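You operate a simulated robot arm through the tools that you are given. There is no shell and no other tool. Be economical: measure what you need, move in short steps, check, and stop when the job is done.

The job below is to be done with a simulated two-armed robot. You get a single attempt, and the scene is never put back.

Task
On the top of the grey stand, fold the yellow cloth in half.

It is judged by the outcome, as a careful person would: the job done as asked, and still so three seconds after it is handed in. It fails if anything else is knocked over, pushed out of place, dropped, spilled or broken. Flat cloth is picked up by pressing the open fingertips on it (5 to 10 N) and closing them slowly along it; thin cloth reads only 2 to 8 mm in the jaws.

Robot
Two 7-joint arms with two-finger parallel grippers on one trunk, on a base that drives. Base frame: it is fixed to the floor where the robot stands at the start and does not move with it; the origin is under the middle of the robot, x ahead of it, y to its left, z up; the surface under the hand at the start is at about z = 0.85. Lengths are in m, angles in rad, forces in N, time in s.
The left shoulder is at the start at [0.05, 0.209, 1.171], the right one opposite. With the tool pointing down near the work surface each hand reaches from about 0.26 to 0.92 m from the robot's upright axis, wherever it stands, measured 20 degrees to its own side. Places, roughly: top of the grey stand [0.6, 0.4, 0.8]. Payload 4.4 kg a hand.
The tool frame of a hand sits at the grasp point between the pads (the TCP): z along the fingers, y along the line on which they close. The tips reach 0.023 m beyond it. The gripper opens to 0.094 m. The fingers are 0.038 m wide and 0.01 m thick; the gripper's body (0.054 by 0.096 m) begins 0.039 m behind the TCP.
Orientation is that of the tool frame in the base frame, as a unit quaternion [w, x, y, z]. With the fingers straight down and closing along the base's y, the tool's x points along the base's -x, its y along +y and its z along -z.

Tools
- The arms move only by the tool move_arm. It takes "left_moves", "right_moves" or both (then of equal length, played together; a hand with none holds still); each is a list of rows, each an object of numbers (a shift or turn left out is 0, a gripper value left out holds the last): "x", "y", "z": the shift along the tool's x, y, z in m; "rx", "ry", "rz": the turn, a rotation vector about the tool's x, y, z in degrees; "fingers": the finger opening in m, from 0 to 0.094. In form: [{"x": .., "y": .., "z": .., "rx": .., "ry": .., "rz": .., "fingers": ..}, ...]. A call has 1 to 10 rows; each row is the pose to reach, as a shift and turn from the pose commanded when the call began, along the tool's axes at that moment. Each row takes 0.2 s and may step no farther than 0.05 m and 0.15 rad from the row before; otherwise, or with a gripper value out of range, the whole call is refused. A pose out of reach is approached as far as the arm can. The call stops where the force on the tool passes 40 N (or 10 N more than at its start, if that is more) or the arm is blocked; 0.2 s more then pass. The fingers move at their own pace (about 0.108 m/s each) and stop on an object; they squeeze with about 23 N. The grip force told is the motor's: it shows also when the fingers shut on nothing. Time passes only in rows, and 0.2 s behind the last, so rows that repeat a pose let the fingers close. The reply holds the time, the measured pose of the TCP, the force on the tool along the base axes, the opening and the grip force, in the units named above and with some noise, with the torque about the TCP (base axes, N m) and any sound that the robot's microphone picked up.
- Cameras (640 x 400 px; columns grow to the right, rows downward): "scene" is now at [0.1427, 0.0298, 1.323]; the picture's right is [0.39, -0.92, 0.00], its down [-0.68, -0.28, -0.68] and it looks along [0.63, 0.26, -0.73] (base axes); focal length 270 px, centre (320, 200). "left" rides on the left gripper at [0.087, -0.016, -0.074] in its tool frame; the picture's right is [0.18, 0.98, 0.00], its down [-0.58, 0.11, -0.81] and it looks along [-0.79, 0.15, 0.59] (tool axes); focal length 243 px, centre (320, 200). "right" rides on the right gripper at [0.086, 0.016, -0.074] in its tool frame; the picture's right is [-0.18, 0.98, 0.00], its down [-0.58, -0.11, -0.81] and it looks along [-0.79, -0.15, 0.59] (tool axes); focal length 243 px, centre (320, 200). There is no depth. A picture from a camera that has moved, and an enlarged one, comes with that camera's place and axes in the base frame and with its lens.
- camera(camera): a new picture of that camera. No time passes.
- move_column(by): slides the trunk up (or, below 0, down) by that many m; the arms and the scene camera ride with it, the base frame stays. It gives what a move gives, with no picture.
- roll_base(legs): drives the robot by 1 to 6 legs, each [ahead, left, turn to the left] in m, m and rad, along the robot's own axes; the way and the turn of a leg run together, so that a leg with both is an arc; at most 1.5 m and 3.142 rad a leg. The arms and the cameras ride along, it lands a little off, and it stops where it bumps. It gives what a move gives.
- pan_tilt(pan, tilt): turns the head with the scene camera to pan (to the left, within 1.396 rad either way) and tilt (down, from -0.506 to 1.204), counted from straight ahead of the robot. It gives what a move gives.
- zoom(camera, box): a new picture of the part [left, top, right, bottom] of that camera's present view, enlarged. No time passes.
- finish_job(): hands the job in; it is judged then, once.

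Work in short steps. Places have to be worked out from the pictures, the camera data and where the tool is seen: move nearer, look again, correct. Check each grasp and each placing, and mend what went wrong. You have 120 turns and 88 pictures in all, those below and enlarged ones among them. Open the grippers and draw the arms clear of the work before you hand the job in, unless the task says otherwise; then end with one line.

The tools are called after "Emit:" by a JSON object that holds its "fn" and its "kwargs". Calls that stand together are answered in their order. move_arm: Moves the arms, as the interface text tells. Its arguments: {"type":"object","properties":{"left_moves":{"type":"array"},"right_moves":{"type":"array"}},"required":[]} The other tools are called the same way: move_column (by) slides the trunk up or down; roll_base (legs) drives the base; pan_tilt (pan, tilt) turns the head that bears the scene camera; camera (camera) takes a picture; zoom (camera, box) takes an enlarged picture of a part of a camera's view; finish_job () hands the job in.

At the start:

```text
time: 0.0
left_tool_pos: [0.5318, 0.4462, 1.0147]
left_orientation: [0.0, -0.001, 1.0, -0.001]
left_force: [0.2, -0.1, 0.4]
left_torque: [0.01, -0.01, 0.0]
left_grip_width: 0.0941
left_finger_force: 0.1
right_tool_pos: [0.5852, -0.0708, 1.0026]
right_orientation: [-0.001, 0.0, 1.0, 0.0]
right_force: [0.4, -0.7, 0.0]
right_torque: [-0.01, 0.01, 0.02]
right_grip_width: 0.0939
right_finger_force: 0.0
trunk travel left (down, up): [-0.25, 0.313]
robot x, y, heading: [0.0001, 0.0006, -0.0]
head pan, tilt: [0.398, 0.822]
```

scene: 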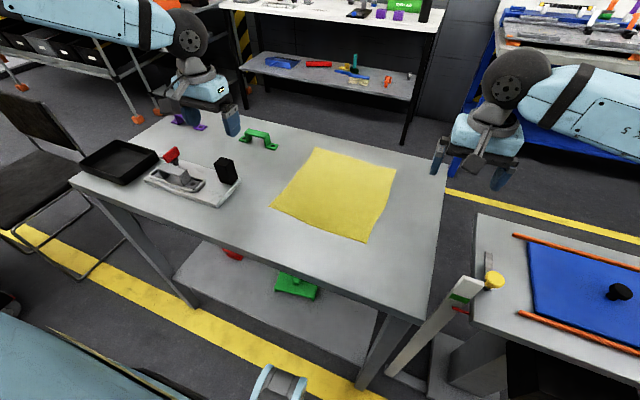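
right: 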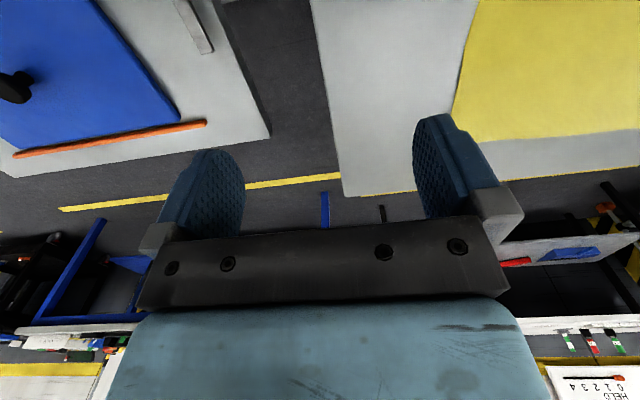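
left: 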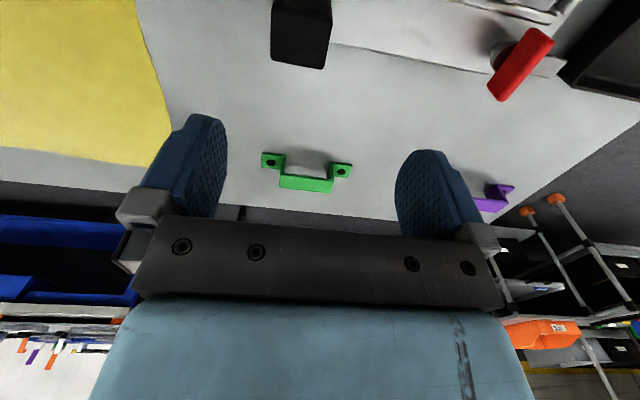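

The cloth is about 0.25 x 0.235 m, roughly x 0.47–0.73 and y 0.055–0.29, at z ≈ 0.86. I'll fold its near edge over the far edge. First I turn both hands so they close along x and bring them above the near corners.

Emit:
{"fn": "move_arm", "kwargs": {"left_moves": [{"x": 0.003, "y": -0.0146, "z": 0.003, "rz": 8.2}, {"x": 0.006, "y": -0.0292, "z": 0.006, "rz": 16.4}, {"x": 0.009, "y": -0.0438, "z": 0.009, "rz": 24.6}, {"x": 0.012, "y": -0.0584, "z": 0.012, "rz": 32.8}, {"x": 0.015, "y": -0.073, "z": 0.015, "rz": 41}, {"x": 0.018, "y": -0.0876, "z": 0.018, "rz": 49.2}, {"x": 0.021, "y": -0.1022, "z": 0.021, "rz": 57.4}, {"x": 0.024, "y": -0.1168, "z": 0.024, "rz": 65.6}, {"x": 0.027, "y": -0.1314, "z": 0.027, "rz": 73.8}, {"x": 0.03, "y": -0.146, "z": 0.03, "rz": 82}], "right_moves": [{"x": 0.0085, "y": 0.011, "z": 0.002, "rz": -8.2}, {"x": 0.017, "y": 0.022, "z": 0.004, "rz": -16.4}, {"x": 0.0255, "y": 0.033, "z": 0.006, "rz": -24.6}, {"x": 0.034, "y": 0.044, "z": 0.008, "rz": -32.8}, {"x": 0.0425, "y": 0.055, "z": 0.01, "rz": -41}, {"x": 0.051, "y": 0.066, "z": 0.012, "rz": -49.2}, {"x": 0.0595, "y": 0.077, "z": 0.014, "rz": -57.4}, {"x": 0.068, "y": 0.088, "z": 0.016, "rz": -65.6}, {"x": 0.0765, "y": 0.099, "z": 0.018, "rz": -73.8}, {"x": 0.085, "y": 0.11, "z": 0.02, "rz": -82}]}}

Emit:
{"fn": "camera", "kwargs": {"camera": "scene"}}

Emit:
{"fn": "camera", "kwargs": {"camera": "left"}}

Emit:
{"fn": "camera", "kwargs": {"camera": "right"}}

```text
time: 2.2
left_tool_pos: [0.5008, 0.2984, 0.9845]
left_orientation: [0.0, 0.657, 0.754, 0.0]
left_force: [0.2, -0.3, 0.1]
left_torque: [-0.01, 0.03, -0.01]
left_grip_width: 0.0942
left_finger_force: 0.0
right_tool_pos: [0.5033, 0.0365, 0.9847]
right_orientation: [0.0, -0.639, 0.769, 0.001]
right_force: [0.1, -0.3, 0.4]
right_torque: [-0.01, -0.01, 0.01]
right_grip_width: 0.094
right_finger_force: 0.1
right hand out of reach, approached as far as the arm can: row 10
trunk travel left (down, up): [-0.25, 0.313]
robot x, y, heading: [0.0001, -0.0018, -0.002]
head pan, tilt: [0.398, 0.822]
```

```text
84 pictures are left
camera scene: at [0.1429, 0.0294, 1.323], right [0.39, -0.92, 0.0], down [-0.68, -0.28, -0.68], along [0.63, 0.26, -0.73], focal length 270 px, centre (320, 200)
```

scene: 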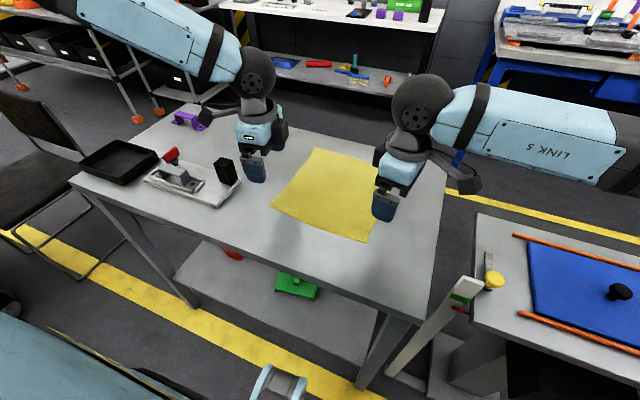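

```text
83 pictures are left
camera left: at [0.4731, 0.3824, 1.0605], right [0.95, 0.32, 0.0], down [0.19, -0.56, 0.81], along [0.26, -0.76, -0.59], focal length 243 px, centre (320, 200)
```

left: 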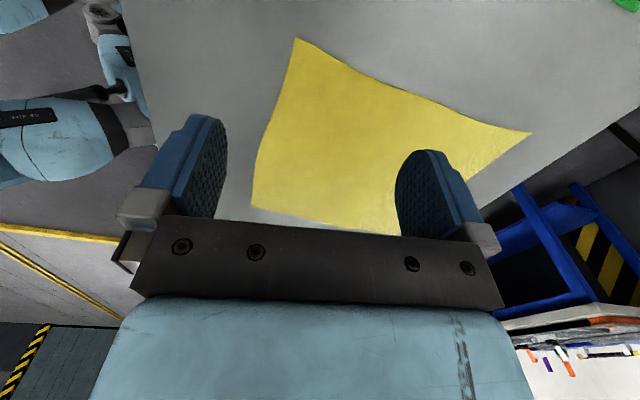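

```text
82 pictures are left
camera right: at [0.4717, -0.0446, 1.0596], right [-0.93, 0.36, 0.0], down [0.21, 0.55, 0.81], along [0.29, 0.75, -0.59], focal length 243 px, centre (320, 200)
```

right: 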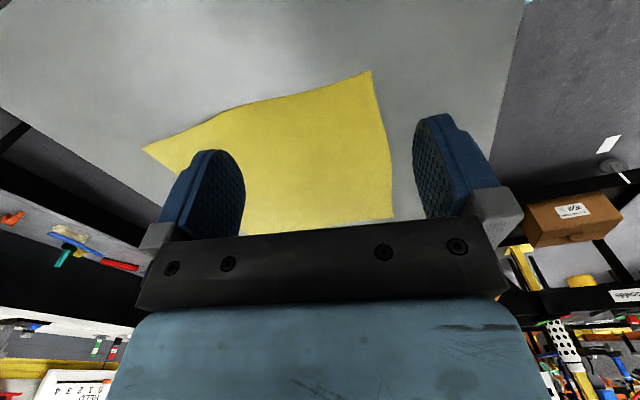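

The right wrist stops at about 80°, so I'll use about 65° on both hands to leave margin for the carry. Next I go just above the near corners (left 0.51, 0.27; right 0.50, 0.085) with the fingers part open.

Emit:
{"fn": "move_arm", "kwargs": {"left_moves": [{"x": -0.0074, "y": 0.0013, "z": 0.01, "rz": -4.25, "fingers": 0.04}, {"x": -0.0147, "y": 0.0026, "z": 0.03, "rz": -8.5}, {"x": -0.022, "y": 0.004, "z": 0.05, "rz": -12.75}, {"x": -0.0294, "y": 0.0052, "z": 0.075, "rz": -17}], "right_moves": [{"x": -0.012, "y": 0.003, "z": 0.01, "rz": 3.6, "fingers": 0.04}, {"x": -0.0235, "y": 0.006, "z": 0.03, "rz": 7.2}, {"x": -0.035, "y": 0.009, "z": 0.05, "rz": 10.8}, {"x": -0.0471, "y": 0.0121, "z": 0.075, "rz": 14.5}]}}

Emit:
{"fn": "zoom", "kwargs": {"camera": "scene", "box": [220, 130, 420, 255]}}

Emit:
{"fn": "camera", "kwargs": {"camera": "left"}}

Emit:
{"fn": "camera", "kwargs": {"camera": "right"}}

```text
time: 3.2
left_tool_pos: [0.5121, 0.2703, 0.9093]
left_orientation: [-0.001, 0.536, 0.844, 0.0]
left_force: [-0.7, 0.3, -0.1]
left_torque: [0.01, 0.03, -0.01]
left_grip_width: 0.04
left_finger_force: 0.1
right_tool_pos: [0.4979, 0.0859, 0.9092]
right_orientation: [0.0, -0.556, 0.831, 0.001]
right_force: [1.0, -1.1, -0.2]
right_torque: [0.01, 0.03, 0.0]
right_grip_width: 0.04
right_finger_force: 0.1
trunk travel left (down, up): [-0.25, 0.313]
robot x, y, heading: [-0.0001, 0.0026, 0.002]
head pan, tilt: [0.398, 0.822]
```

```text
3.20 times, centred on (320, 192) of scene
camera zoom: at [0.1438, 0.03, 1.3229], right [0.39, -0.92, 0.0], down [-0.68, -0.28, -0.68], along [0.63, 0.26, -0.73], focal length 865 px, centre (320, 224)
```

zoom: 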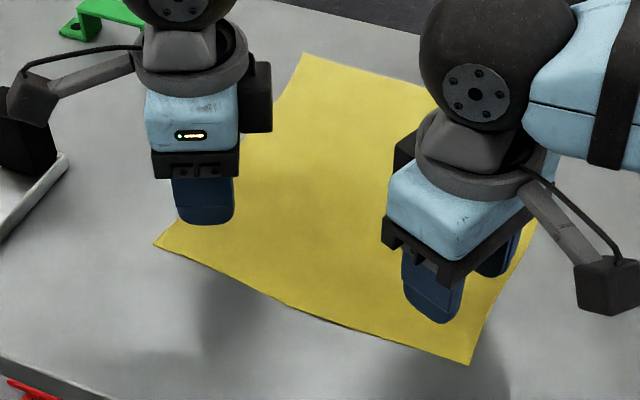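

```text
80 pictures are left
camera left: at [0.4604, 0.3426, 0.9848], right [0.81, 0.58, 0.0], down [0.35, -0.48, 0.81], along [0.47, -0.65, -0.59], focal length 243 px, centre (320, 200)
```

left: 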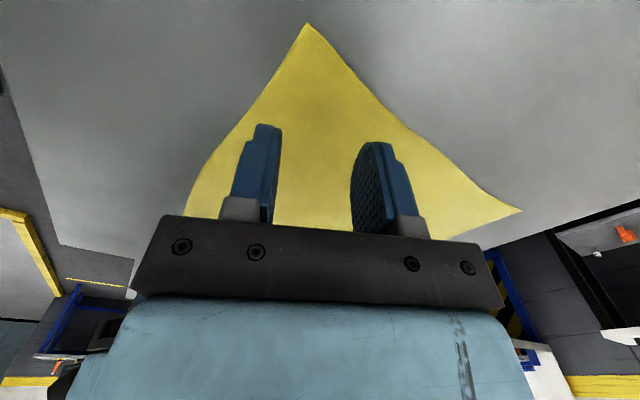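

```text
79 pictures are left
camera right: at [0.4494, 0.0129, 0.9844], right [-0.84, 0.55, 0.0], down [0.32, 0.49, 0.81], along [0.44, 0.68, -0.59], focal length 243 px, centre (320, 200)
```

right: 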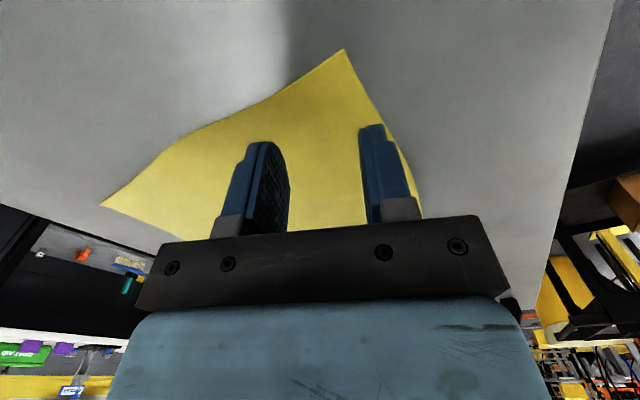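

Both hands are inside their corners, and the surface fits z ≈ 0.86. I move the left hand about 9 mm nearer its corner and go down gently with both.

Emit:
{"fn": "move_arm", "kwargs": {"left_moves": [{"x": 0.005, "z": 0.008}, {"x": 0.009, "z": 0.014}, {"x": 0.009, "z": 0.018}, {"x": 0.009, "z": 0.021}], "right_moves": [{"z": 0.008}, {"z": 0.014}, {"z": 0.018}, {"z": 0.021}]}}

```text
time: 4.2
left_tool_pos: [0.5057, 0.2808, 0.8884]
left_orientation: [0.0, 0.537, 0.844, -0.001]
left_force: [-0.7, 0.3, -0.5]
left_torque: [0.0, 0.01, -0.03]
left_grip_width: 0.0403
left_finger_force: 0.0
right_tool_pos: [0.4971, 0.0855, 0.8881]
right_orientation: [0.0, -0.555, 0.832, 0.0]
right_force: [-0.4, 0.0, -0.1]
right_torque: [0.0, -0.01, 0.0]
right_grip_width: 0.04
right_finger_force: 0.1
trunk travel left (down, up): [-0.25, 0.313]
robot x, y, heading: [0.0008, -0.0009, 0.001]
head pan, tilt: [0.398, 0.822]
```

No contact yet at z 0.888; I go on in small steps.

Emit:
{"fn": "move_arm", "kwargs": {"left_moves": [{"z": 0.002}, {"z": 0.004}, {"z": 0.005}], "right_moves": [{"z": 0.002}, {"z": 0.004}, {"z": 0.005}]}}

```text
time: 5.0
left_tool_pos: [0.5075, 0.2809, 0.8827]
left_orientation: [-0.001, 0.537, 0.843, -0.001]
left_force: [-0.4, 0.8, 0.5]
left_torque: [-0.01, 0.01, 0.01]
left_grip_width: 0.0402
left_finger_force: 0.0
right_tool_pos: [0.4997, 0.0849, 0.884]
right_orientation: [0.0, -0.556, 0.831, 0.001]
right_force: [0.5, -0.7, 1.0]
right_torque: [0.01, 0.03, 0.01]
right_grip_width: 0.0401
right_finger_force: 0.0
trunk travel left (down, up): [-0.25, 0.313]
robot x, y, heading: [0.0008, -0.0027, -0.0]
head pan, tilt: [0.398, 0.822]
```

Still hardly any force at z 0.883, so I continue.

Emit:
{"fn": "move_arm", "kwargs": {"left_moves": [{"z": 0.0015}, {"z": 0.003}, {"z": 0.004}], "right_moves": [{"z": 0.0015}, {"z": 0.003}, {"z": 0.004}]}}

```text
time: 5.8
left_tool_pos: [0.5069, 0.2802, 0.8798]
left_orientation: [0.0, 0.536, 0.844, 0.0]
left_force: [-0.2, 0.2, -0.6]
left_torque: [0.01, -0.04, 0.0]
left_grip_width: 0.0399
left_finger_force: 0.0
right_tool_pos: [0.4976, 0.0845, 0.8785]
right_orientation: [0.0, -0.555, 0.832, -0.001]
right_force: [-0.7, 0.6, 0.2]
right_torque: [0.0, 0.01, 0.01]
right_grip_width: 0.04
right_finger_force: 0.1
trunk travel left (down, up): [-0.25, 0.313]
robot x, y, heading: [-0.0009, 0.0013, 0.0]
head pan, tilt: [0.398, 0.822]
```

Still free at 0.879; further down in small steps.

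Emit:
{"fn": "move_arm", "kwargs": {"left_moves": [{"z": 0.0015}, {"z": 0.003}, {"z": 0.004}], "right_moves": [{"z": 0.0015}, {"z": 0.003}, {"z": 0.004}]}}

Emit:
{"fn": "camera", "kwargs": {"camera": "left"}}

```text
time: 6.6
left_tool_pos: [0.5066, 0.281, 0.8761]
left_orientation: [0.0, 0.537, 0.844, 0.0]
left_force: [0.6, -0.8, -0.2]
left_torque: [0.02, 0.0, 0.01]
left_grip_width: 0.04
left_finger_force: 0.1
right_tool_pos: [0.4982, 0.0852, 0.8762]
right_orientation: [0.0, -0.556, 0.831, 0.0]
right_force: [-0.3, -0.4, -0.1]
right_torque: [0.01, 0.0, 0.03]
right_grip_width: 0.04
right_finger_force: 0.0
trunk travel left (down, up): [-0.25, 0.313]
robot x, y, heading: [0.0015, 0.0013, 0.004]
head pan, tilt: [0.398, 0.822]
```

```text
78 pictures are left
camera left: at [0.4553, 0.3518, 0.9513], right [0.81, 0.58, 0.0], down [0.34, -0.48, 0.81], along [0.47, -0.66, -0.59], focal length 243 px, centre (320, 200)
```

left: 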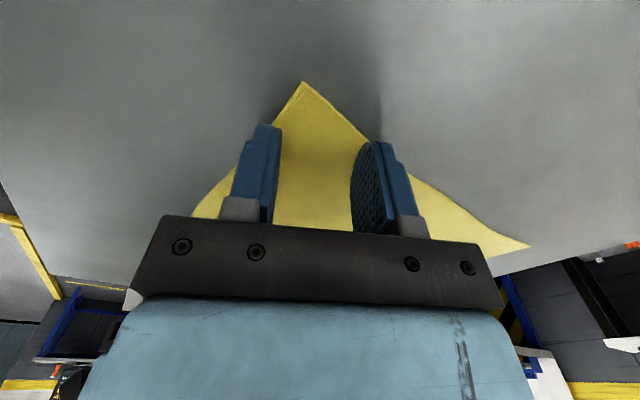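

Still no contact; the surface looks close to 0.85. I continue down.

Emit:
{"fn": "move_arm", "kwargs": {"left_moves": [{"z": 0.0015}, {"z": 0.003}, {"z": 0.004}], "right_moves": [{"z": 0.0015}, {"z": 0.003}, {"z": 0.004}]}}

```text
time: 7.4
left_tool_pos: [0.5052, 0.2798, 0.8748]
left_orientation: [0.001, 0.537, 0.843, 0.001]
left_force: [0.9, 0.6, 8.9]
left_torque: [-0.08, 0.13, 0.04]
left_grip_width: 0.04
left_finger_force: 0.0
right_tool_pos: [0.4968, 0.0841, 0.8744]
right_orientation: [0.003, -0.555, 0.832, 0.0]
right_force: [3.8, 0.6, 22.6]
right_torque: [0.06, 0.34, -0.01]
right_grip_width: 0.0394
right_finger_force: 0.0
trunk travel left (down, up): [-0.25, 0.313]
robot x, y, heading: [-0.0023, -0.0006, -0.001]
head pan, tilt: [0.398, 0.822]
```

Contact: 9 N on the left, 22 N on the right. I ease the right hand by about 1.2 mm and close both slowly.

Emit:
{"fn": "move_arm", "kwargs": {"left_moves": [{"z": 0.0}, {"z": 0.0, "fingers": 0.035}, {"z": 0.0, "fingers": 0.03}, {"z": 0.0, "fingers": 0.025}, {"z": 0.0, "fingers": 0.02}, {"z": 0.0, "fingers": 0.015}, {"z": 0.0, "fingers": 0.01}, {"z": 0.0, "fingers": 0.005}, {"z": 0.0, "fingers": 0.0}, {"z": 0.0, "fingers": 0.0}], "right_moves": [{"z": -0.0012}, {"z": -0.0012, "fingers": 0.035}, {"z": -0.0012, "fingers": 0.03}, {"z": -0.0012, "fingers": 0.025}, {"z": -0.0012, "fingers": 0.02}, {"z": -0.0012, "fingers": 0.015}, {"z": -0.0012, "fingers": 0.01}, {"z": -0.0012, "fingers": 0.005}, {"z": -0.0012, "fingers": 0.0}, {"z": -0.0012, "fingers": 0.0}]}}

Emit:
{"fn": "camera", "kwargs": {"camera": "left"}}

Emit:
{"fn": "camera", "kwargs": {"camera": "right"}}

```text
time: 9.6
left_tool_pos: [0.5063, 0.2799, 0.8742]
left_orientation: [0.002, 0.537, 0.844, 0.001]
left_force: [-0.7, -9.2, 9.2]
left_torque: [-0.23, 0.05, 0.04]
left_grip_width: 0.0021
left_finger_force: 22.8
right_tool_pos: [0.4965, 0.0839, 0.8743]
right_orientation: [0.002, -0.556, 0.831, 0.0]
right_force: [-0.7, 9.0, 26.7]
right_torque: [0.09, 0.11, -0.02]
right_grip_width: 0.0023
right_finger_force: 22.7
trunk travel left (down, up): [-0.25, 0.313]
robot x, y, heading: [0.0028, 0.0011, -0.0]
head pan, tilt: [0.398, 0.822]
```

```text
77 pictures are left
camera left: at [0.4539, 0.3512, 0.9497], right [0.81, 0.58, 0.0], down [0.34, -0.48, 0.81], along [0.47, -0.66, -0.59], focal length 243 px, centre (320, 200)
```

left: 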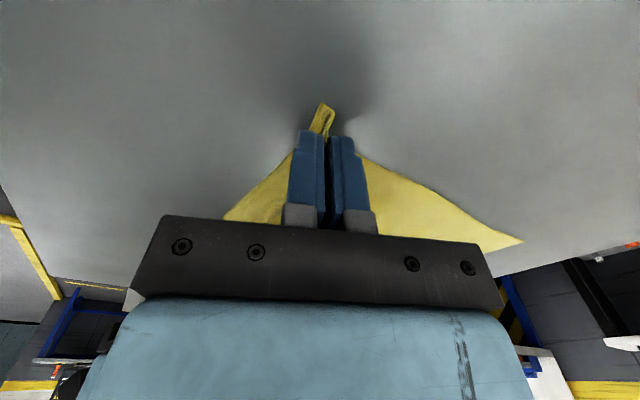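

```text
76 pictures are left
camera right: at [0.4478, 0.011, 0.9489], right [-0.84, 0.55, 0.0], down [0.32, 0.49, 0.81], along [0.44, 0.68, -0.59], focal length 243 px, centre (320, 200)
```

right: 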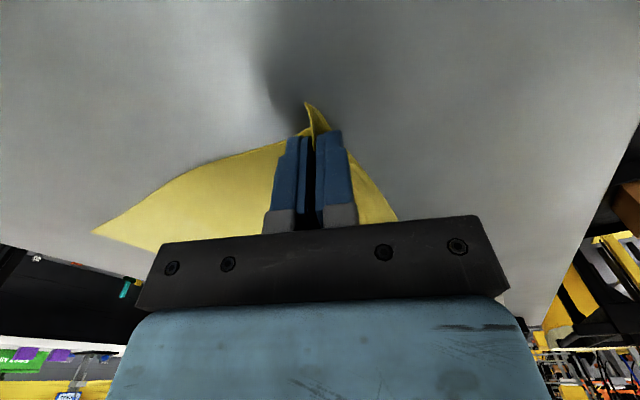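

Both hands pinched their corners (2.1 and 2.3 mm, with cloth visible in the jaws). I lift straight up with a little forward shift and check.

Emit:
{"fn": "move_arm", "kwargs": {"left_moves": [{"z": -0.015}, {"z": -0.03}, {"x": -0.0085, "y": 0.018, "z": -0.045}, {"x": -0.017, "y": 0.0363, "z": -0.06}], "right_moves": [{"z": -0.015}, {"z": -0.03}, {"x": -0.0077, "y": -0.0185, "z": -0.045}, {"x": -0.0153, "y": -0.037, "z": -0.06}]}}

Emit:
{"fn": "zoom", "kwargs": {"camera": "scene", "box": [220, 110, 440, 250]}}

Emit:
{"fn": "camera", "kwargs": {"camera": "left"}}

Emit:
{"fn": "camera", "kwargs": {"camera": "right"}}

```text
time: 10.6
left_tool_pos: [0.5463, 0.2803, 0.9314]
left_orientation: [-0.001, 0.537, 0.844, 0.0]
left_force: [-0.5, -4.0, -0.7]
left_torque: [-0.08, 0.01, -0.03]
left_grip_width: 0.002
left_finger_force: 23.2
right_tool_pos: [0.5371, 0.0861, 0.9328]
right_orientation: [0.0, -0.556, 0.831, 0.001]
right_force: [-0.4, 5.3, 0.2]
right_torque: [0.08, 0.01, -0.03]
right_grip_width: 0.002
right_finger_force: 23.1
trunk travel left (down, up): [-0.25, 0.313]
robot x, y, heading: [-0.0065, 0.0021, 0.002]
head pan, tilt: [0.398, 0.822]
```

```text
2.86 times, centred on (330, 180) of scene
camera zoom: at [0.1425, 0.0297, 1.323], right [0.39, -0.92, 0.0], down [-0.68, -0.28, -0.68], along [0.63, 0.26, -0.73], focal length 772 px, centre (291, 257)
```

zoom: 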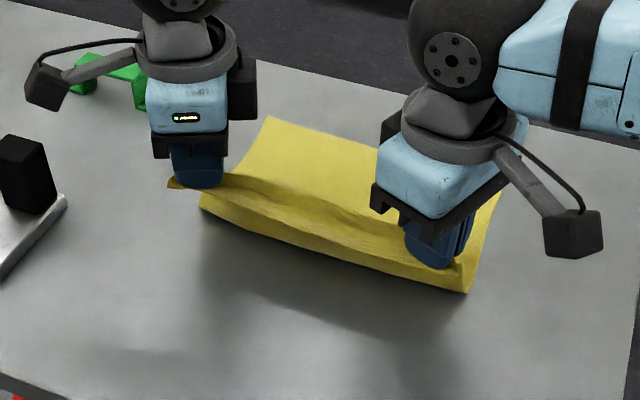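

```text
74 pictures are left
camera left: at [0.4957, 0.3516, 1.0071], right [0.81, 0.58, 0.0], down [0.34, -0.48, 0.81], along [0.47, -0.65, -0.59], focal length 243 px, centre (320, 200)
```

left: 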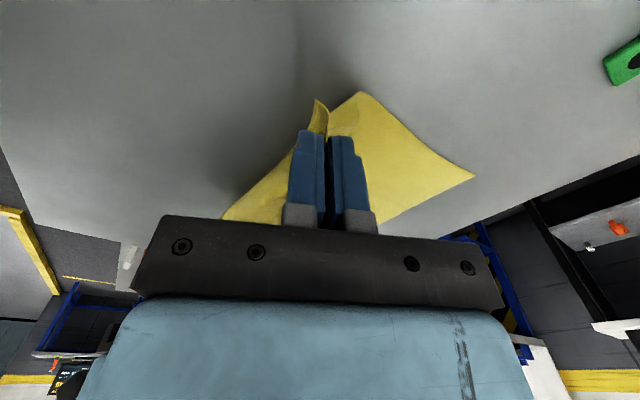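

```text
73 pictures are left
camera right: at [0.4899, 0.0123, 1.0074], right [-0.84, 0.55, 0.0], down [0.32, 0.5, 0.81], along [0.44, 0.68, -0.59], focal length 243 px, centre (320, 200)
```

right: 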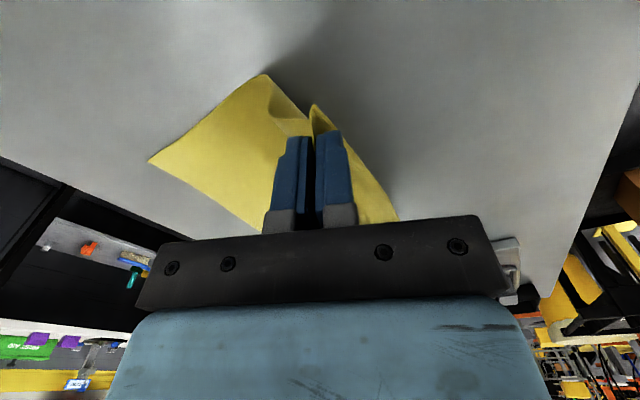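

Both corners came up cleanly. I carry them over in an arc towards the far edge, easing the slight pull between the hands, and stop a little past the target and still raised.

Emit:
{"fn": "move_arm", "kwargs": {"left_moves": [{"x": -0.0145, "y": 0.0264, "z": -0.015}, {"x": -0.0291, "y": 0.0527, "z": -0.03}, {"x": -0.0436, "y": 0.0791, "z": -0.03}, {"x": -0.0581, "y": 0.1055, "z": -0.02}, {"x": -0.0705, "y": 0.1273, "z": -0.01}, {"x": -0.079, "y": 0.1455, "z": 0.0}], "right_moves": [{"x": -0.0111, "y": -0.0279, "z": -0.015}, {"x": -0.0222, "y": -0.0557, "z": -0.03}, {"x": -0.0334, "y": -0.0836, "z": -0.03}, {"x": -0.0445, "y": -0.1115, "z": -0.02}, {"x": -0.0537, "y": -0.1347, "z": -0.01}, {"x": -0.0613, "y": -0.1532, "z": 0.0}]}}

Emit:
{"fn": "zoom", "kwargs": {"camera": "scene", "box": [220, 110, 440, 250]}}

Emit:
{"fn": "camera", "kwargs": {"camera": "left"}}

Emit:
{"fn": "camera", "kwargs": {"camera": "right"}}

```text
time: 12.0
left_tool_pos: [0.6729, 0.2916, 0.9549]
left_orientation: [0.0, 0.538, 0.843, -0.002]
left_force: [-12.1, -28.4, 0.5]
left_torque: [-0.65, 0.27, -0.44]
left_grip_width: 0.0027
left_finger_force: 23.1
left hand out of reach, approached as far as the arm can: row 4, 5, 6
right_tool_pos: [0.5966, 0.0843, 0.9636]
right_orientation: [0.002, -0.551, 0.835, -0.001]
right_force: [12.0, 27.6, -1.9]
right_torque: [0.53, -0.22, -0.03]
right_grip_width: 0.0018
right_finger_force: 23.0
right hand out of reach, approached as far as the arm can: row 3, 4, 5, 6
trunk travel left (down, up): [-0.25, 0.313]
robot x, y, heading: [-0.0007, -0.0014, -0.001]
head pan, tilt: [0.398, 0.822]
```

```text
2.86 times, centred on (330, 180) of scene
camera zoom: at [0.1431, 0.0301, 1.3229], right [0.39, -0.92, 0.0], down [-0.68, -0.28, -0.68], along [0.63, 0.26, -0.73], focal length 772 px, centre (291, 257)
```

zoom: 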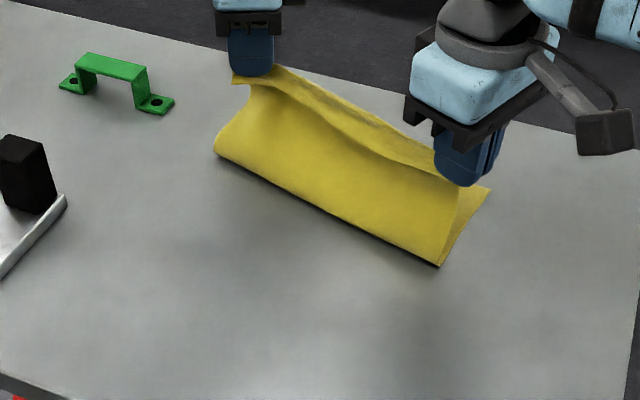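

```text
71 pictures are left
camera left: at [0.6209, 0.3636, 1.0314], right [0.81, 0.58, 0.0], down [0.34, -0.48, 0.81], along [0.47, -0.66, -0.59], focal length 243 px, centre (320, 200)
```

left: 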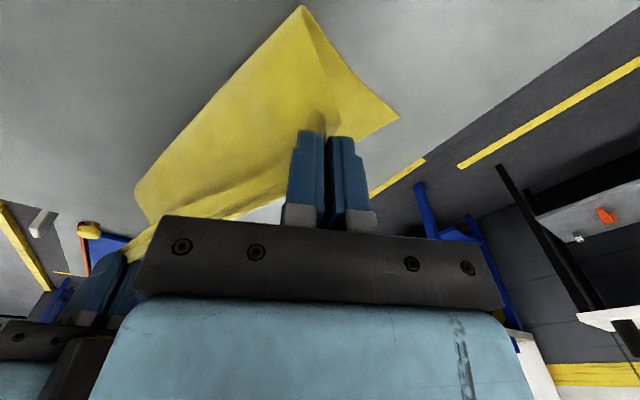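

```text
70 pictures are left
camera right: at [0.5476, 0.0113, 1.0379], right [-0.83, 0.55, 0.0], down [0.32, 0.49, 0.81], along [0.45, 0.67, -0.59], focal length 243 px, centre (320, 200)
```

right: 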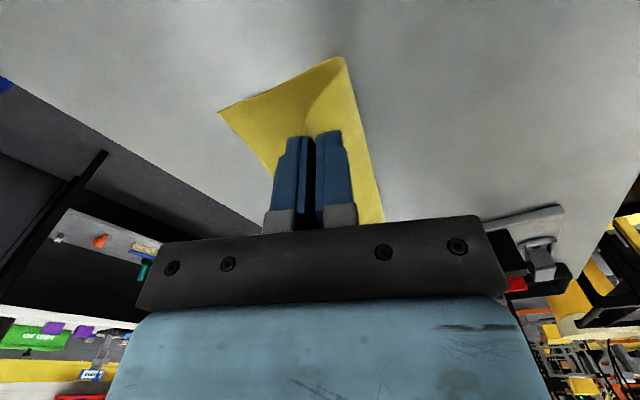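

The wrists hit their limit, the right hand lags at x 0.60 and the cloth is pulled tight. I turn both hands back some, with the left hand stepping back so the right can catch up.

Emit:
{"fn": "move_arm", "kwargs": {"left_moves": [{"x": 0.0212, "y": -0.0453, "z": -0.02}, {"x": 0.0191, "y": -0.0408, "z": -0.02}, {"x": 0.0127, "y": -0.0272, "z": -0.02, "rz": -4}, {"x": 0.0085, "y": -0.0181, "z": -0.02, "rz": -8}], "right_moves": [{"x": 0.0153, "y": 0.037, "z": -0.02, "rz": 8}, {"x": 0.0115, "y": 0.0277, "z": -0.02, "rz": 16}, {"x": 0.0077, "y": 0.0185, "z": -0.02, "rz": 22}, {"x": 0.0038, "y": 0.0092, "z": -0.02, "rz": 22}]}}

Emit:
{"fn": "zoom", "kwargs": {"camera": "scene", "box": [220, 90, 440, 230]}}

```text
refused: row 1 steps farther than a row can; nothing moved
```

```text
2.86 times, centred on (330, 160) of scene
camera zoom: at [0.1431, 0.0301, 1.3229], right [0.39, -0.92, 0.0], down [-0.68, -0.28, -0.68], along [0.63, 0.26, -0.73], focal length 772 px, centre (291, 314)
```

zoom: 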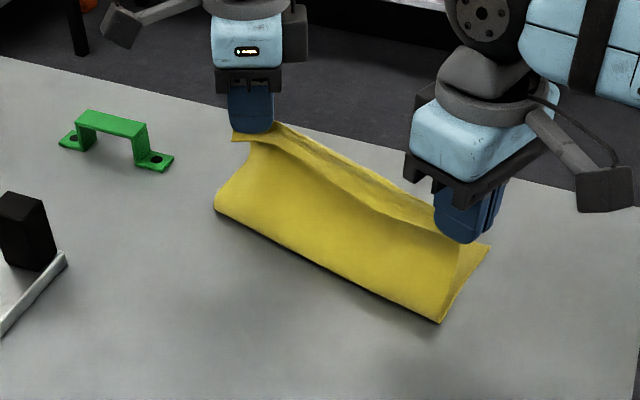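

Row 1 was over 0.05 m; I shorten it.

Emit:
{"fn": "move_arm", "kwargs": {"left_moves": [{"x": 0.0191, "y": -0.0408, "z": -0.015}, {"x": 0.0191, "y": -0.0408, "z": -0.02}, {"x": 0.0127, "y": -0.0272, "z": -0.02, "rz": -4}, {"x": 0.0085, "y": -0.0181, "z": -0.02, "rz": -8}], "right_moves": [{"x": 0.0153, "y": 0.037, "z": -0.015, "rz": 8}, {"x": 0.0115, "y": 0.0277, "z": -0.02, "rz": 16}, {"x": 0.0077, "y": 0.0185, "z": -0.02, "rz": 22}, {"x": 0.0038, "y": 0.0092, "z": -0.02, "rz": 22}]}}

Emit:
{"fn": "zoom", "kwargs": {"camera": "scene", "box": [220, 90, 440, 230]}}

Emit:
{"fn": "camera", "kwargs": {"camera": "right"}}

Emit:
{"fn": "camera", "kwargs": {"camera": "left"}}

```text
time: 13.0
left_tool_pos: [0.6503, 0.2908, 0.976]
left_orientation: [0.0, 0.476, 0.879, 0.001]
left_force: [-7.4, -19.8, 1.4]
left_torque: [-0.48, 0.12, -0.33]
left_grip_width: 0.0021
left_finger_force: 22.8
right_tool_pos: [0.5849, 0.0856, 0.9818]
right_orientation: [0.001, -0.386, 0.923, 0.0]
right_force: [7.1, 20.5, -1.2]
right_torque: [0.36, -0.15, 0.18]
right_grip_width: 0.0022
right_finger_force: 23.4
trunk travel left (down, up): [-0.25, 0.313]
robot x, y, heading: [0.0008, 0.0014, -0.003]
head pan, tilt: [0.398, 0.822]
```

```text
2.86 times, centred on (330, 160) of scene
camera zoom: at [0.1432, 0.0298, 1.3229], right [0.39, -0.92, 0.0], down [-0.68, -0.28, -0.68], along [0.63, 0.26, -0.73], focal length 772 px, centre (291, 314)
```

zoom: 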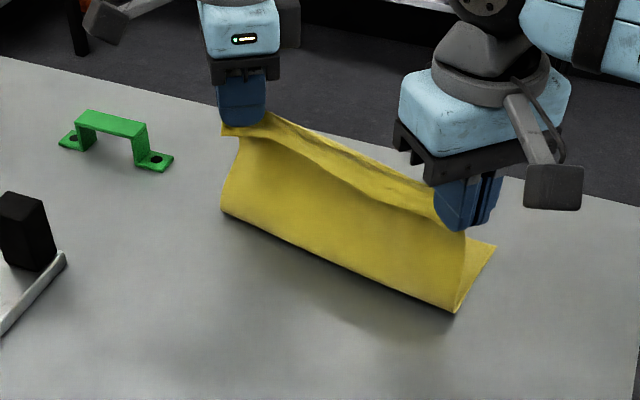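

```text
67 pictures are left
camera right: at [0.5129, 0.0362, 1.0579], right [-0.57, 0.82, 0.0], down [0.49, 0.34, 0.81], along [0.66, 0.46, -0.59], focal length 243 px, centre (320, 200)
```

right: 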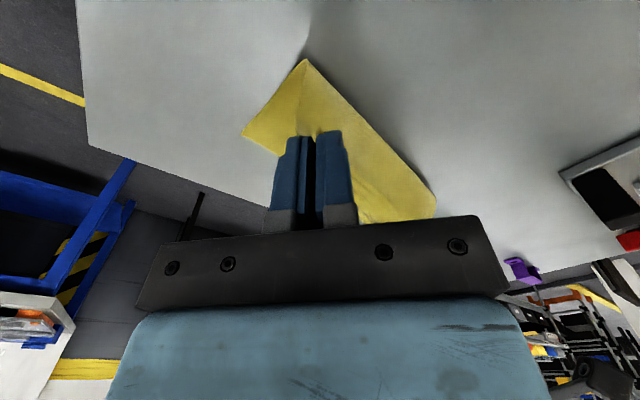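

```text
66 pictures are left
camera left: at [0.5904, 0.3543, 1.0519], right [0.72, 0.69, 0.0], down [0.41, -0.43, 0.81], along [0.56, -0.58, -0.59], focal length 243 px, centre (320, 200)
```

left: 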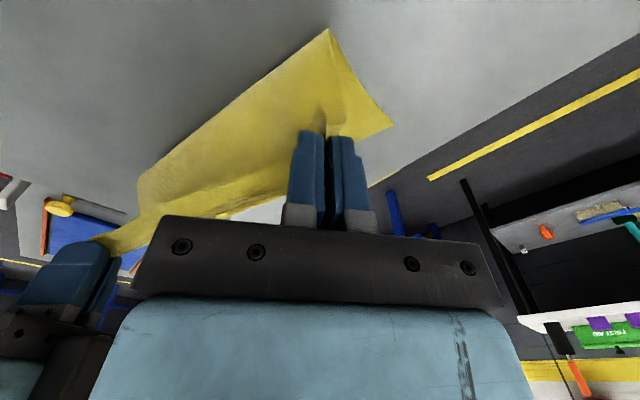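

The hands are out of line (left x 0.65, right 0.585). I bring them level at x ≈ 0.62, slightly closer together, then on together to about 0.68.

Emit:
{"fn": "move_arm", "kwargs": {"left_moves": [{"x": 0.0001, "y": -0.015, "z": 0.006}, {"x": 0.0002, "y": -0.0297, "z": 0.012}, {"x": -0.0162, "y": -0.0046, "z": 0.012}, {"x": -0.0326, "y": 0.0206, "z": 0.02}], "right_moves": [{"x": -0.0123, "y": -0.0125, "z": 0.008}, {"x": -0.0246, "y": -0.0249, "z": 0.015}, {"x": -0.0457, "y": -0.0463, "z": 0.015}, {"x": -0.0667, "y": -0.0676, "z": 0.025}]}}

Emit:
{"fn": "zoom", "kwargs": {"camera": "scene", "box": [220, 90, 440, 230]}}

```text
time: 14.0
left_tool_pos: [0.6731, 0.2875, 0.9643]
left_orientation: [0.0, 0.477, 0.879, 0.0]
left_force: [0.5, 0.1, -0.2]
left_torque: [-0.01, 0.01, -0.02]
left_grip_width: 0.0018
left_finger_force: 22.8
left hand out of reach, approached as far as the arm can: row 4
right_tool_pos: [0.6794, 0.088, 0.9584]
right_orientation: [0.0, -0.387, 0.922, 0.0]
right_force: [-0.1, 0.7, 0.5]
right_torque: [0.0, 0.01, 0.0]
right_grip_width: 0.0021
right_finger_force: 22.8
trunk travel left (down, up): [-0.25, 0.313]
robot x, y, heading: [0.004, -0.0001, -0.002]
head pan, tilt: [0.398, 0.822]
```

```text
2.86 times, centred on (330, 160) of scene
camera zoom: at [0.1426, 0.0304, 1.323], right [0.39, -0.92, 0.0], down [-0.68, -0.28, -0.68], along [0.63, 0.26, -0.73], focal length 772 px, centre (291, 314)
```

zoom: 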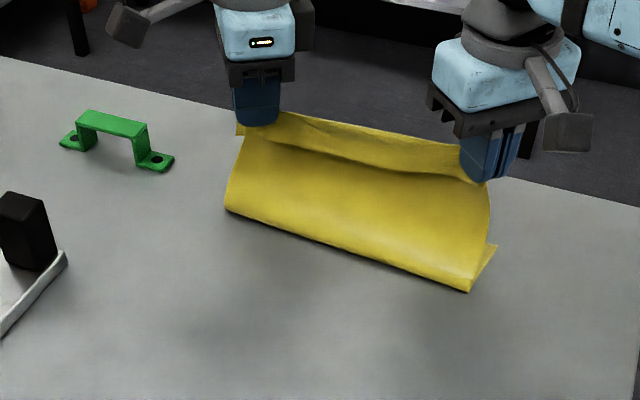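

The tension is gone and the hands are level. I turn the left hand back 15° for reach, advance both to x ≈ 0.70 and lower to z ≈ 0.93.

Emit:
{"fn": "move_arm", "kwargs": {"left_moves": [{"x": -0.006, "y": 0.004, "z": 0.01, "rz": -7}, {"x": -0.017, "y": 0.012, "z": 0.022, "rz": -15}, {"x": -0.028, "y": 0.02, "z": 0.034, "rz": -15}], "right_moves": [{"x": -0.003, "y": -0.004, "z": 0.007}, {"x": -0.008, "y": -0.01, "z": 0.017}, {"x": -0.0126, "y": -0.0156, "z": 0.027}]}}

Emit:
{"fn": "camera", "kwargs": {"camera": "left"}}

Emit:
{"fn": "camera", "kwargs": {"camera": "right"}}

Emit:
{"fn": "zoom", "kwargs": {"camera": "scene", "box": [220, 90, 440, 230]}}

```text
time: 14.8
left_tool_pos: [0.6713, 0.2933, 0.9546]
left_orientation: [0.0, 0.359, 0.934, -0.001]
left_force: [2.8, -17.3, -2.2]
left_torque: [-0.33, 0.0, -0.21]
left_grip_width: 0.002
left_finger_force: 22.9
left hand out of reach, approached as far as the arm can: row 1, 2, 3
right_tool_pos: [0.6982, 0.0854, 0.9317]
right_orientation: [0.001, -0.387, 0.922, 0.002]
right_force: [-3.0, 17.2, 1.9]
right_torque: [0.37, 0.0, 0.3]
right_grip_width: 0.0025
right_finger_force: 22.6
trunk travel left (down, up): [-0.25, 0.313]
robot x, y, heading: [-0.0001, -0.0012, 0.002]
head pan, tilt: [0.398, 0.822]
```

```text
64 pictures are left
camera left: at [0.5968, 0.3391, 1.0299], right [0.52, 0.85, 0.0], down [0.5, -0.31, 0.81], along [0.69, -0.42, -0.59], focal length 243 px, centre (320, 200)
```

left: 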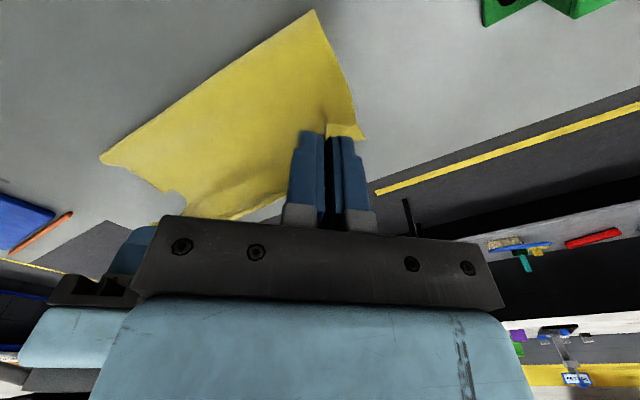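

```text
63 pictures are left
camera right: at [0.6269, 0.0352, 1.0061], right [-0.57, 0.82, 0.0], down [0.48, 0.34, 0.81], along [0.66, 0.46, -0.59], focal length 243 px, centre (320, 200)
```

right: 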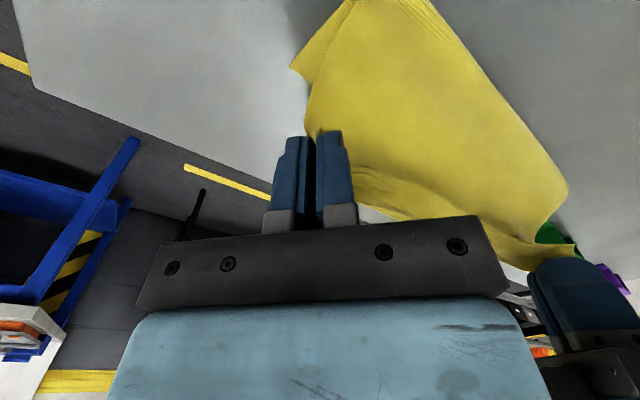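

```text
2.86 times, centred on (330, 160) of scene
camera zoom: at [0.143, 0.0298, 1.323], right [0.39, -0.92, 0.0], down [-0.68, -0.28, -0.68], along [0.63, 0.26, -0.73], focal length 772 px, centre (291, 314)
```

zoom: 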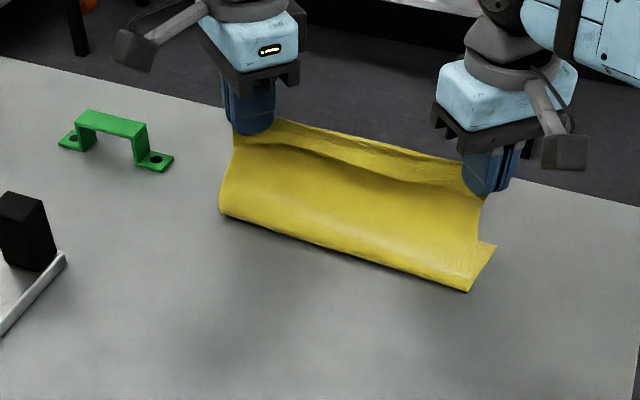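

The left hand lagged again at x 0.671 though its turn was reached. I try a small forward and inward step with the left hand alone.

Emit:
{"fn": "move_arm", "kwargs": {"left_moves": [{"x": -0.012, "y": 0.002, "z": 0.004}, {"x": -0.024, "y": 0.004, "z": 0.01}, {"x": -0.0343, "y": 0.0067, "z": 0.02}]}}

```text
time: 15.6
left_tool_pos: [0.6715, 0.2952, 0.9542]
left_orientation: [0.001, 0.358, 0.934, -0.001]
left_force: [2.3, -21.3, -2.7]
left_torque: [-0.4, -0.05, -0.27]
left_grip_width: 0.0025
left_finger_force: 23.0
left hand out of reach, approached as far as the arm can: row 1, 2, 3
right_tool_pos: [0.6995, 0.0845, 0.9302]
right_orientation: [0.0, -0.387, 0.922, 0.001]
right_force: [-2.9, 21.4, 3.7]
right_torque: [0.5, 0.02, 0.39]
right_grip_width: 0.0024
right_finger_force: 22.8
trunk travel left (down, up): [-0.25, 0.313]
robot x, y, heading: [0.0013, 0.0013, 0.0]
head pan, tilt: [0.398, 0.822]
```

The left hand is stuck on a joint limit, so I turn it back another 24° and ask for the inward shift at the end.

Emit:
{"fn": "move_arm", "kwargs": {"left_moves": [{"rz": -8}, {"rz": -16}, {"rz": -24}, {"x": -0.01, "y": 0.002, "z": 0.0, "rz": -24}, {"x": -0.02, "y": -0.004, "z": 0.005, "rz": -24}]}}

```text
time: 16.8
left_tool_pos: [0.6726, 0.2918, 0.9577]
left_orientation: [0.001, 0.155, 0.988, 0.0]
left_force: [2.9, -25.6, -1.8]
left_torque: [-0.5, 0.02, -0.46]
left_grip_width: 0.0027
left_finger_force: 22.7
left hand out of reach, approached as far as the arm can: row 4, 5
right_tool_pos: [0.6997, 0.084, 0.9309]
right_orientation: [0.0, -0.386, 0.922, 0.001]
right_force: [-2.9, 25.6, 2.9]
right_torque: [0.49, 0.01, 0.43]
right_grip_width: 0.0023
right_finger_force: 22.7
trunk travel left (down, up): [-0.25, 0.313]
robot x, y, heading: [-0.0002, 0.0016, 0.004]
head pan, tilt: [0.398, 0.822]
```

The turn was reached but the shift was not, so some other joint blocks the left arm. I relieve the tension by moving the right hand level with it, and test whether the left can go straight down.

Emit:
{"fn": "move_arm", "kwargs": {"left_moves": [{"z": 0.0}, {"z": 0.0}, {"z": 0.01}, {"z": 0.02}], "right_moves": [{"x": 0.004, "y": 0.015}, {"x": 0.0083, "y": 0.0311}, {"x": 0.0083, "y": 0.0311}, {"x": 0.0083, "y": 0.0311}]}}

Emit:
{"fn": "camera", "kwargs": {"camera": "scene"}}

```text
time: 17.8
left_tool_pos: [0.665, 0.2976, 0.9422]
left_orientation: [0.0, 0.155, 0.988, 0.0]
left_force: [0.5, -3.2, 0.4]
left_torque: [-0.09, 0.01, -0.08]
left_grip_width: 0.0021
left_finger_force: 23.1
left hand out of reach, approached as far as the arm can: row 3, 4
right_tool_pos: [0.6704, 0.0979, 0.9313]
right_orientation: [-0.001, -0.385, 0.923, 0.0]
right_force: [0.3, 3.6, 0.2]
right_torque: [0.07, 0.01, 0.06]
right_grip_width: 0.0018
right_finger_force: 23.2
trunk travel left (down, up): [-0.25, 0.313]
robot x, y, heading: [0.0005, 0.0029, -0.003]
head pan, tilt: [0.398, 0.822]
```

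```text
61 pictures are left
camera scene: at [0.1426, 0.0299, 1.323], right [0.39, -0.92, 0.0], down [-0.68, -0.28, -0.68], along [0.63, 0.26, -0.73], focal length 270 px, centre (320, 200)
```

scene: 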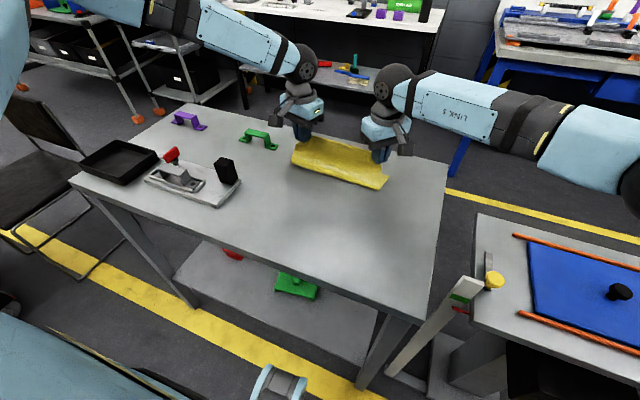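

The left arm's limit acts like a forward reach boundary, so I drive the base 0.05 m ahead (the table edge is about 0.1 m clear) and slightly right, carrying both hands along.

Emit:
{"fn": "roll_base", "kwargs": {"legs": [[0.045, -0.01, 0.0]]}}

Emit:
{"fn": "camera", "kwargs": {"camera": "right"}}

Emit:
{"fn": "camera", "kwargs": {"camera": "left"}}

Emit:
{"fn": "zoom", "kwargs": {"camera": "scene", "box": [220, 90, 440, 230]}}

```text
time: 18.8
left_tool_pos: [0.6909, 0.2915, 0.9416]
left_orientation: [0.0, 0.155, 0.988, -0.001]
left_force: [0.0, -2.4, -1.0]
left_torque: [-0.06, 0.03, -0.04]
left_grip_width: 0.0019
left_finger_force: 23.4
right_tool_pos: [0.6978, 0.0937, 0.9313]
right_orientation: [0.001, -0.387, 0.922, 0.0]
right_force: [0.2, 2.1, -0.8]
right_torque: [0.0, -0.02, 0.07]
right_grip_width: 0.002
right_finger_force: 23.6
trunk travel left (down, up): [-0.25, 0.313]
robot x, y, heading: [0.0259, -0.0071, 0.007]
head pan, tilt: [0.398, 0.822]
stopped in leg 1: the robot was blocked; the commanded pose is now the measured one
```

```text
60 pictures are left
camera right: at [0.6249, 0.0442, 1.0058], right [-0.57, 0.82, 0.0], down [0.48, 0.34, 0.81], along [0.66, 0.46, -0.59], focal length 243 px, centre (320, 200)
```

right: 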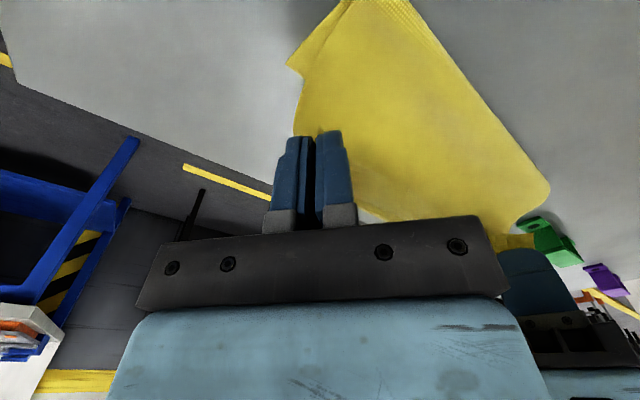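

```text
59 pictures are left
camera left: at [0.603, 0.302, 1.0176], right [0.13, 0.99, 0.0], down [0.59, -0.07, 0.81], along [0.8, -0.1, -0.59], focal length 243 px, centre (320, 200)
```

left: 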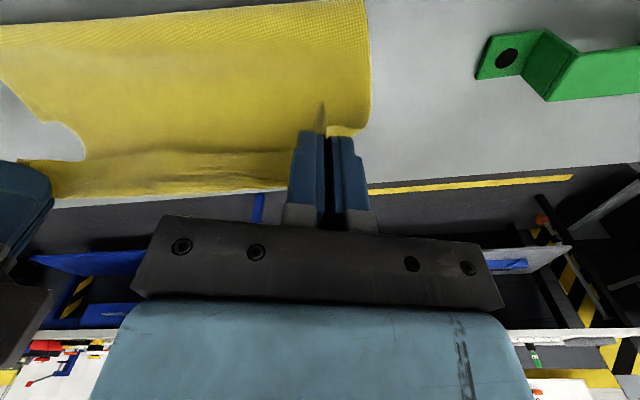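

```text
2.86 times, centred on (330, 160) of scene
camera zoom: at [0.1687, 0.0235, 1.3229], right [0.39, -0.92, 0.0], down [-0.68, -0.29, -0.68], along [0.63, 0.26, -0.73], focal length 772 px, centre (291, 314)
```

zoom: 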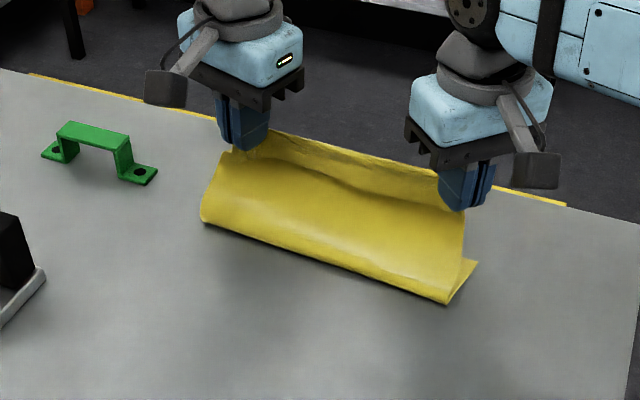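

The base bumped after 0.026 m, which is far enough: the hands are at x 0.69–0.70. The far-right corner is at about (0.70, 0.06). I level the hands, then lower both with the trunk.

Emit:
{"fn": "move_arm", "kwargs": {"left_moves": [{"x": 0.002, "y": -0.0022}, {"x": 0.0039, "y": -0.0044}], "right_moves": [{"x": 0.007, "y": 0.004, "z": -0.005}, {"x": 0.0133, "y": 0.0079, "z": -0.01}]}}

Emit:
{"fn": "move_column", "kwargs": {"by": -0.04}}

Emit:
{"fn": "zoom", "kwargs": {"camera": "scene", "box": [220, 80, 440, 220]}}

Emit:
{"fn": "camera", "kwargs": {"camera": "right"}}

```text
time: 19.4
left_tool_pos: [0.6845, 0.2876, 0.9421]
left_orientation: [0.001, 0.155, 0.988, 0.0]
left_force: [-0.5, -3.3, 0.5]
left_torque: [-0.09, 0.02, -0.08]
left_grip_width: 0.0019
left_finger_force: 22.5
right_tool_pos: [0.682, 0.0895, 0.9405]
right_orientation: [0.0, -0.388, 0.922, 0.0]
right_force: [0.7, 4.0, 0.0]
right_torque: [0.04, -0.02, 0.06]
right_grip_width: 0.0019
right_finger_force: 22.8
trunk travel left (down, up): [-0.25, 0.313]
robot x, y, heading: [0.0247, -0.0057, 0.004]
head pan, tilt: [0.398, 0.822]
```

```text
time: 20.2
left_tool_pos: [0.6855, 0.2886, 0.9029]
left_orientation: [0.001, 0.154, 0.988, 0.0]
left_force: [0.0, -4.6, 0.1]
left_torque: [-0.11, 0.02, -0.06]
left_grip_width: 0.0019
left_finger_force: 22.6
right_tool_pos: [0.6832, 0.0883, 0.9005]
right_orientation: [0.001, -0.387, 0.922, 0.0]
right_force: [-0.2, 4.5, 0.8]
right_torque: [0.06, -0.03, 0.06]
right_grip_width: 0.0021
right_finger_force: 23.1
trunk travel left (down, up): [-0.21, 0.353]
robot x, y, heading: [0.0275, -0.0045, 0.002]
head pan, tilt: [0.398, 0.822]
```

```text
2.86 times, centred on (330, 150) of scene
camera zoom: at [0.1678, 0.0233, 1.2831], right [0.39, -0.92, 0.0], down [-0.67, -0.29, -0.68], along [0.63, 0.27, -0.73], focal length 772 px, centre (291, 343)
```

zoom: 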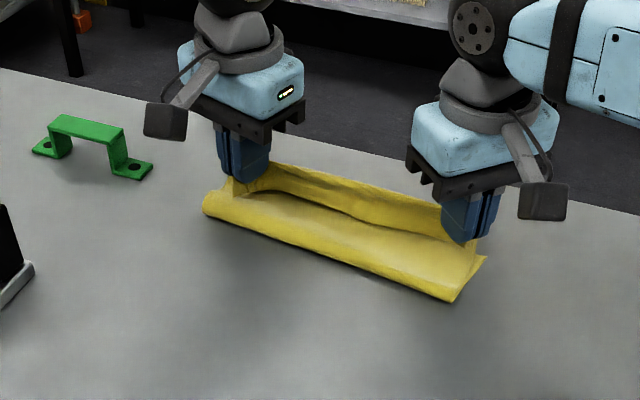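

```text
56 pictures are left
camera right: at [0.61, 0.0395, 0.9757], right [-0.57, 0.82, 0.0], down [0.48, 0.34, 0.81], along [0.66, 0.46, -0.59], focal length 243 px, centre (320, 200)
```

right: 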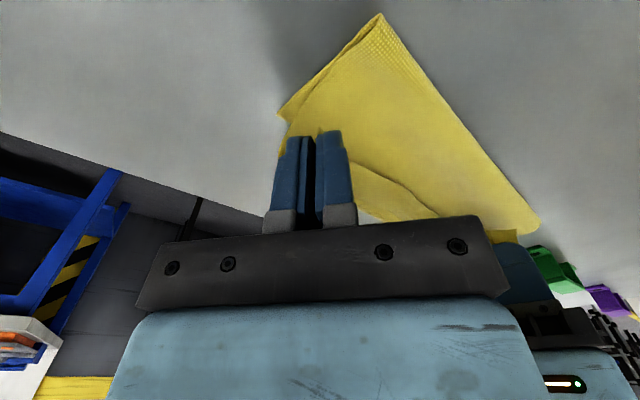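

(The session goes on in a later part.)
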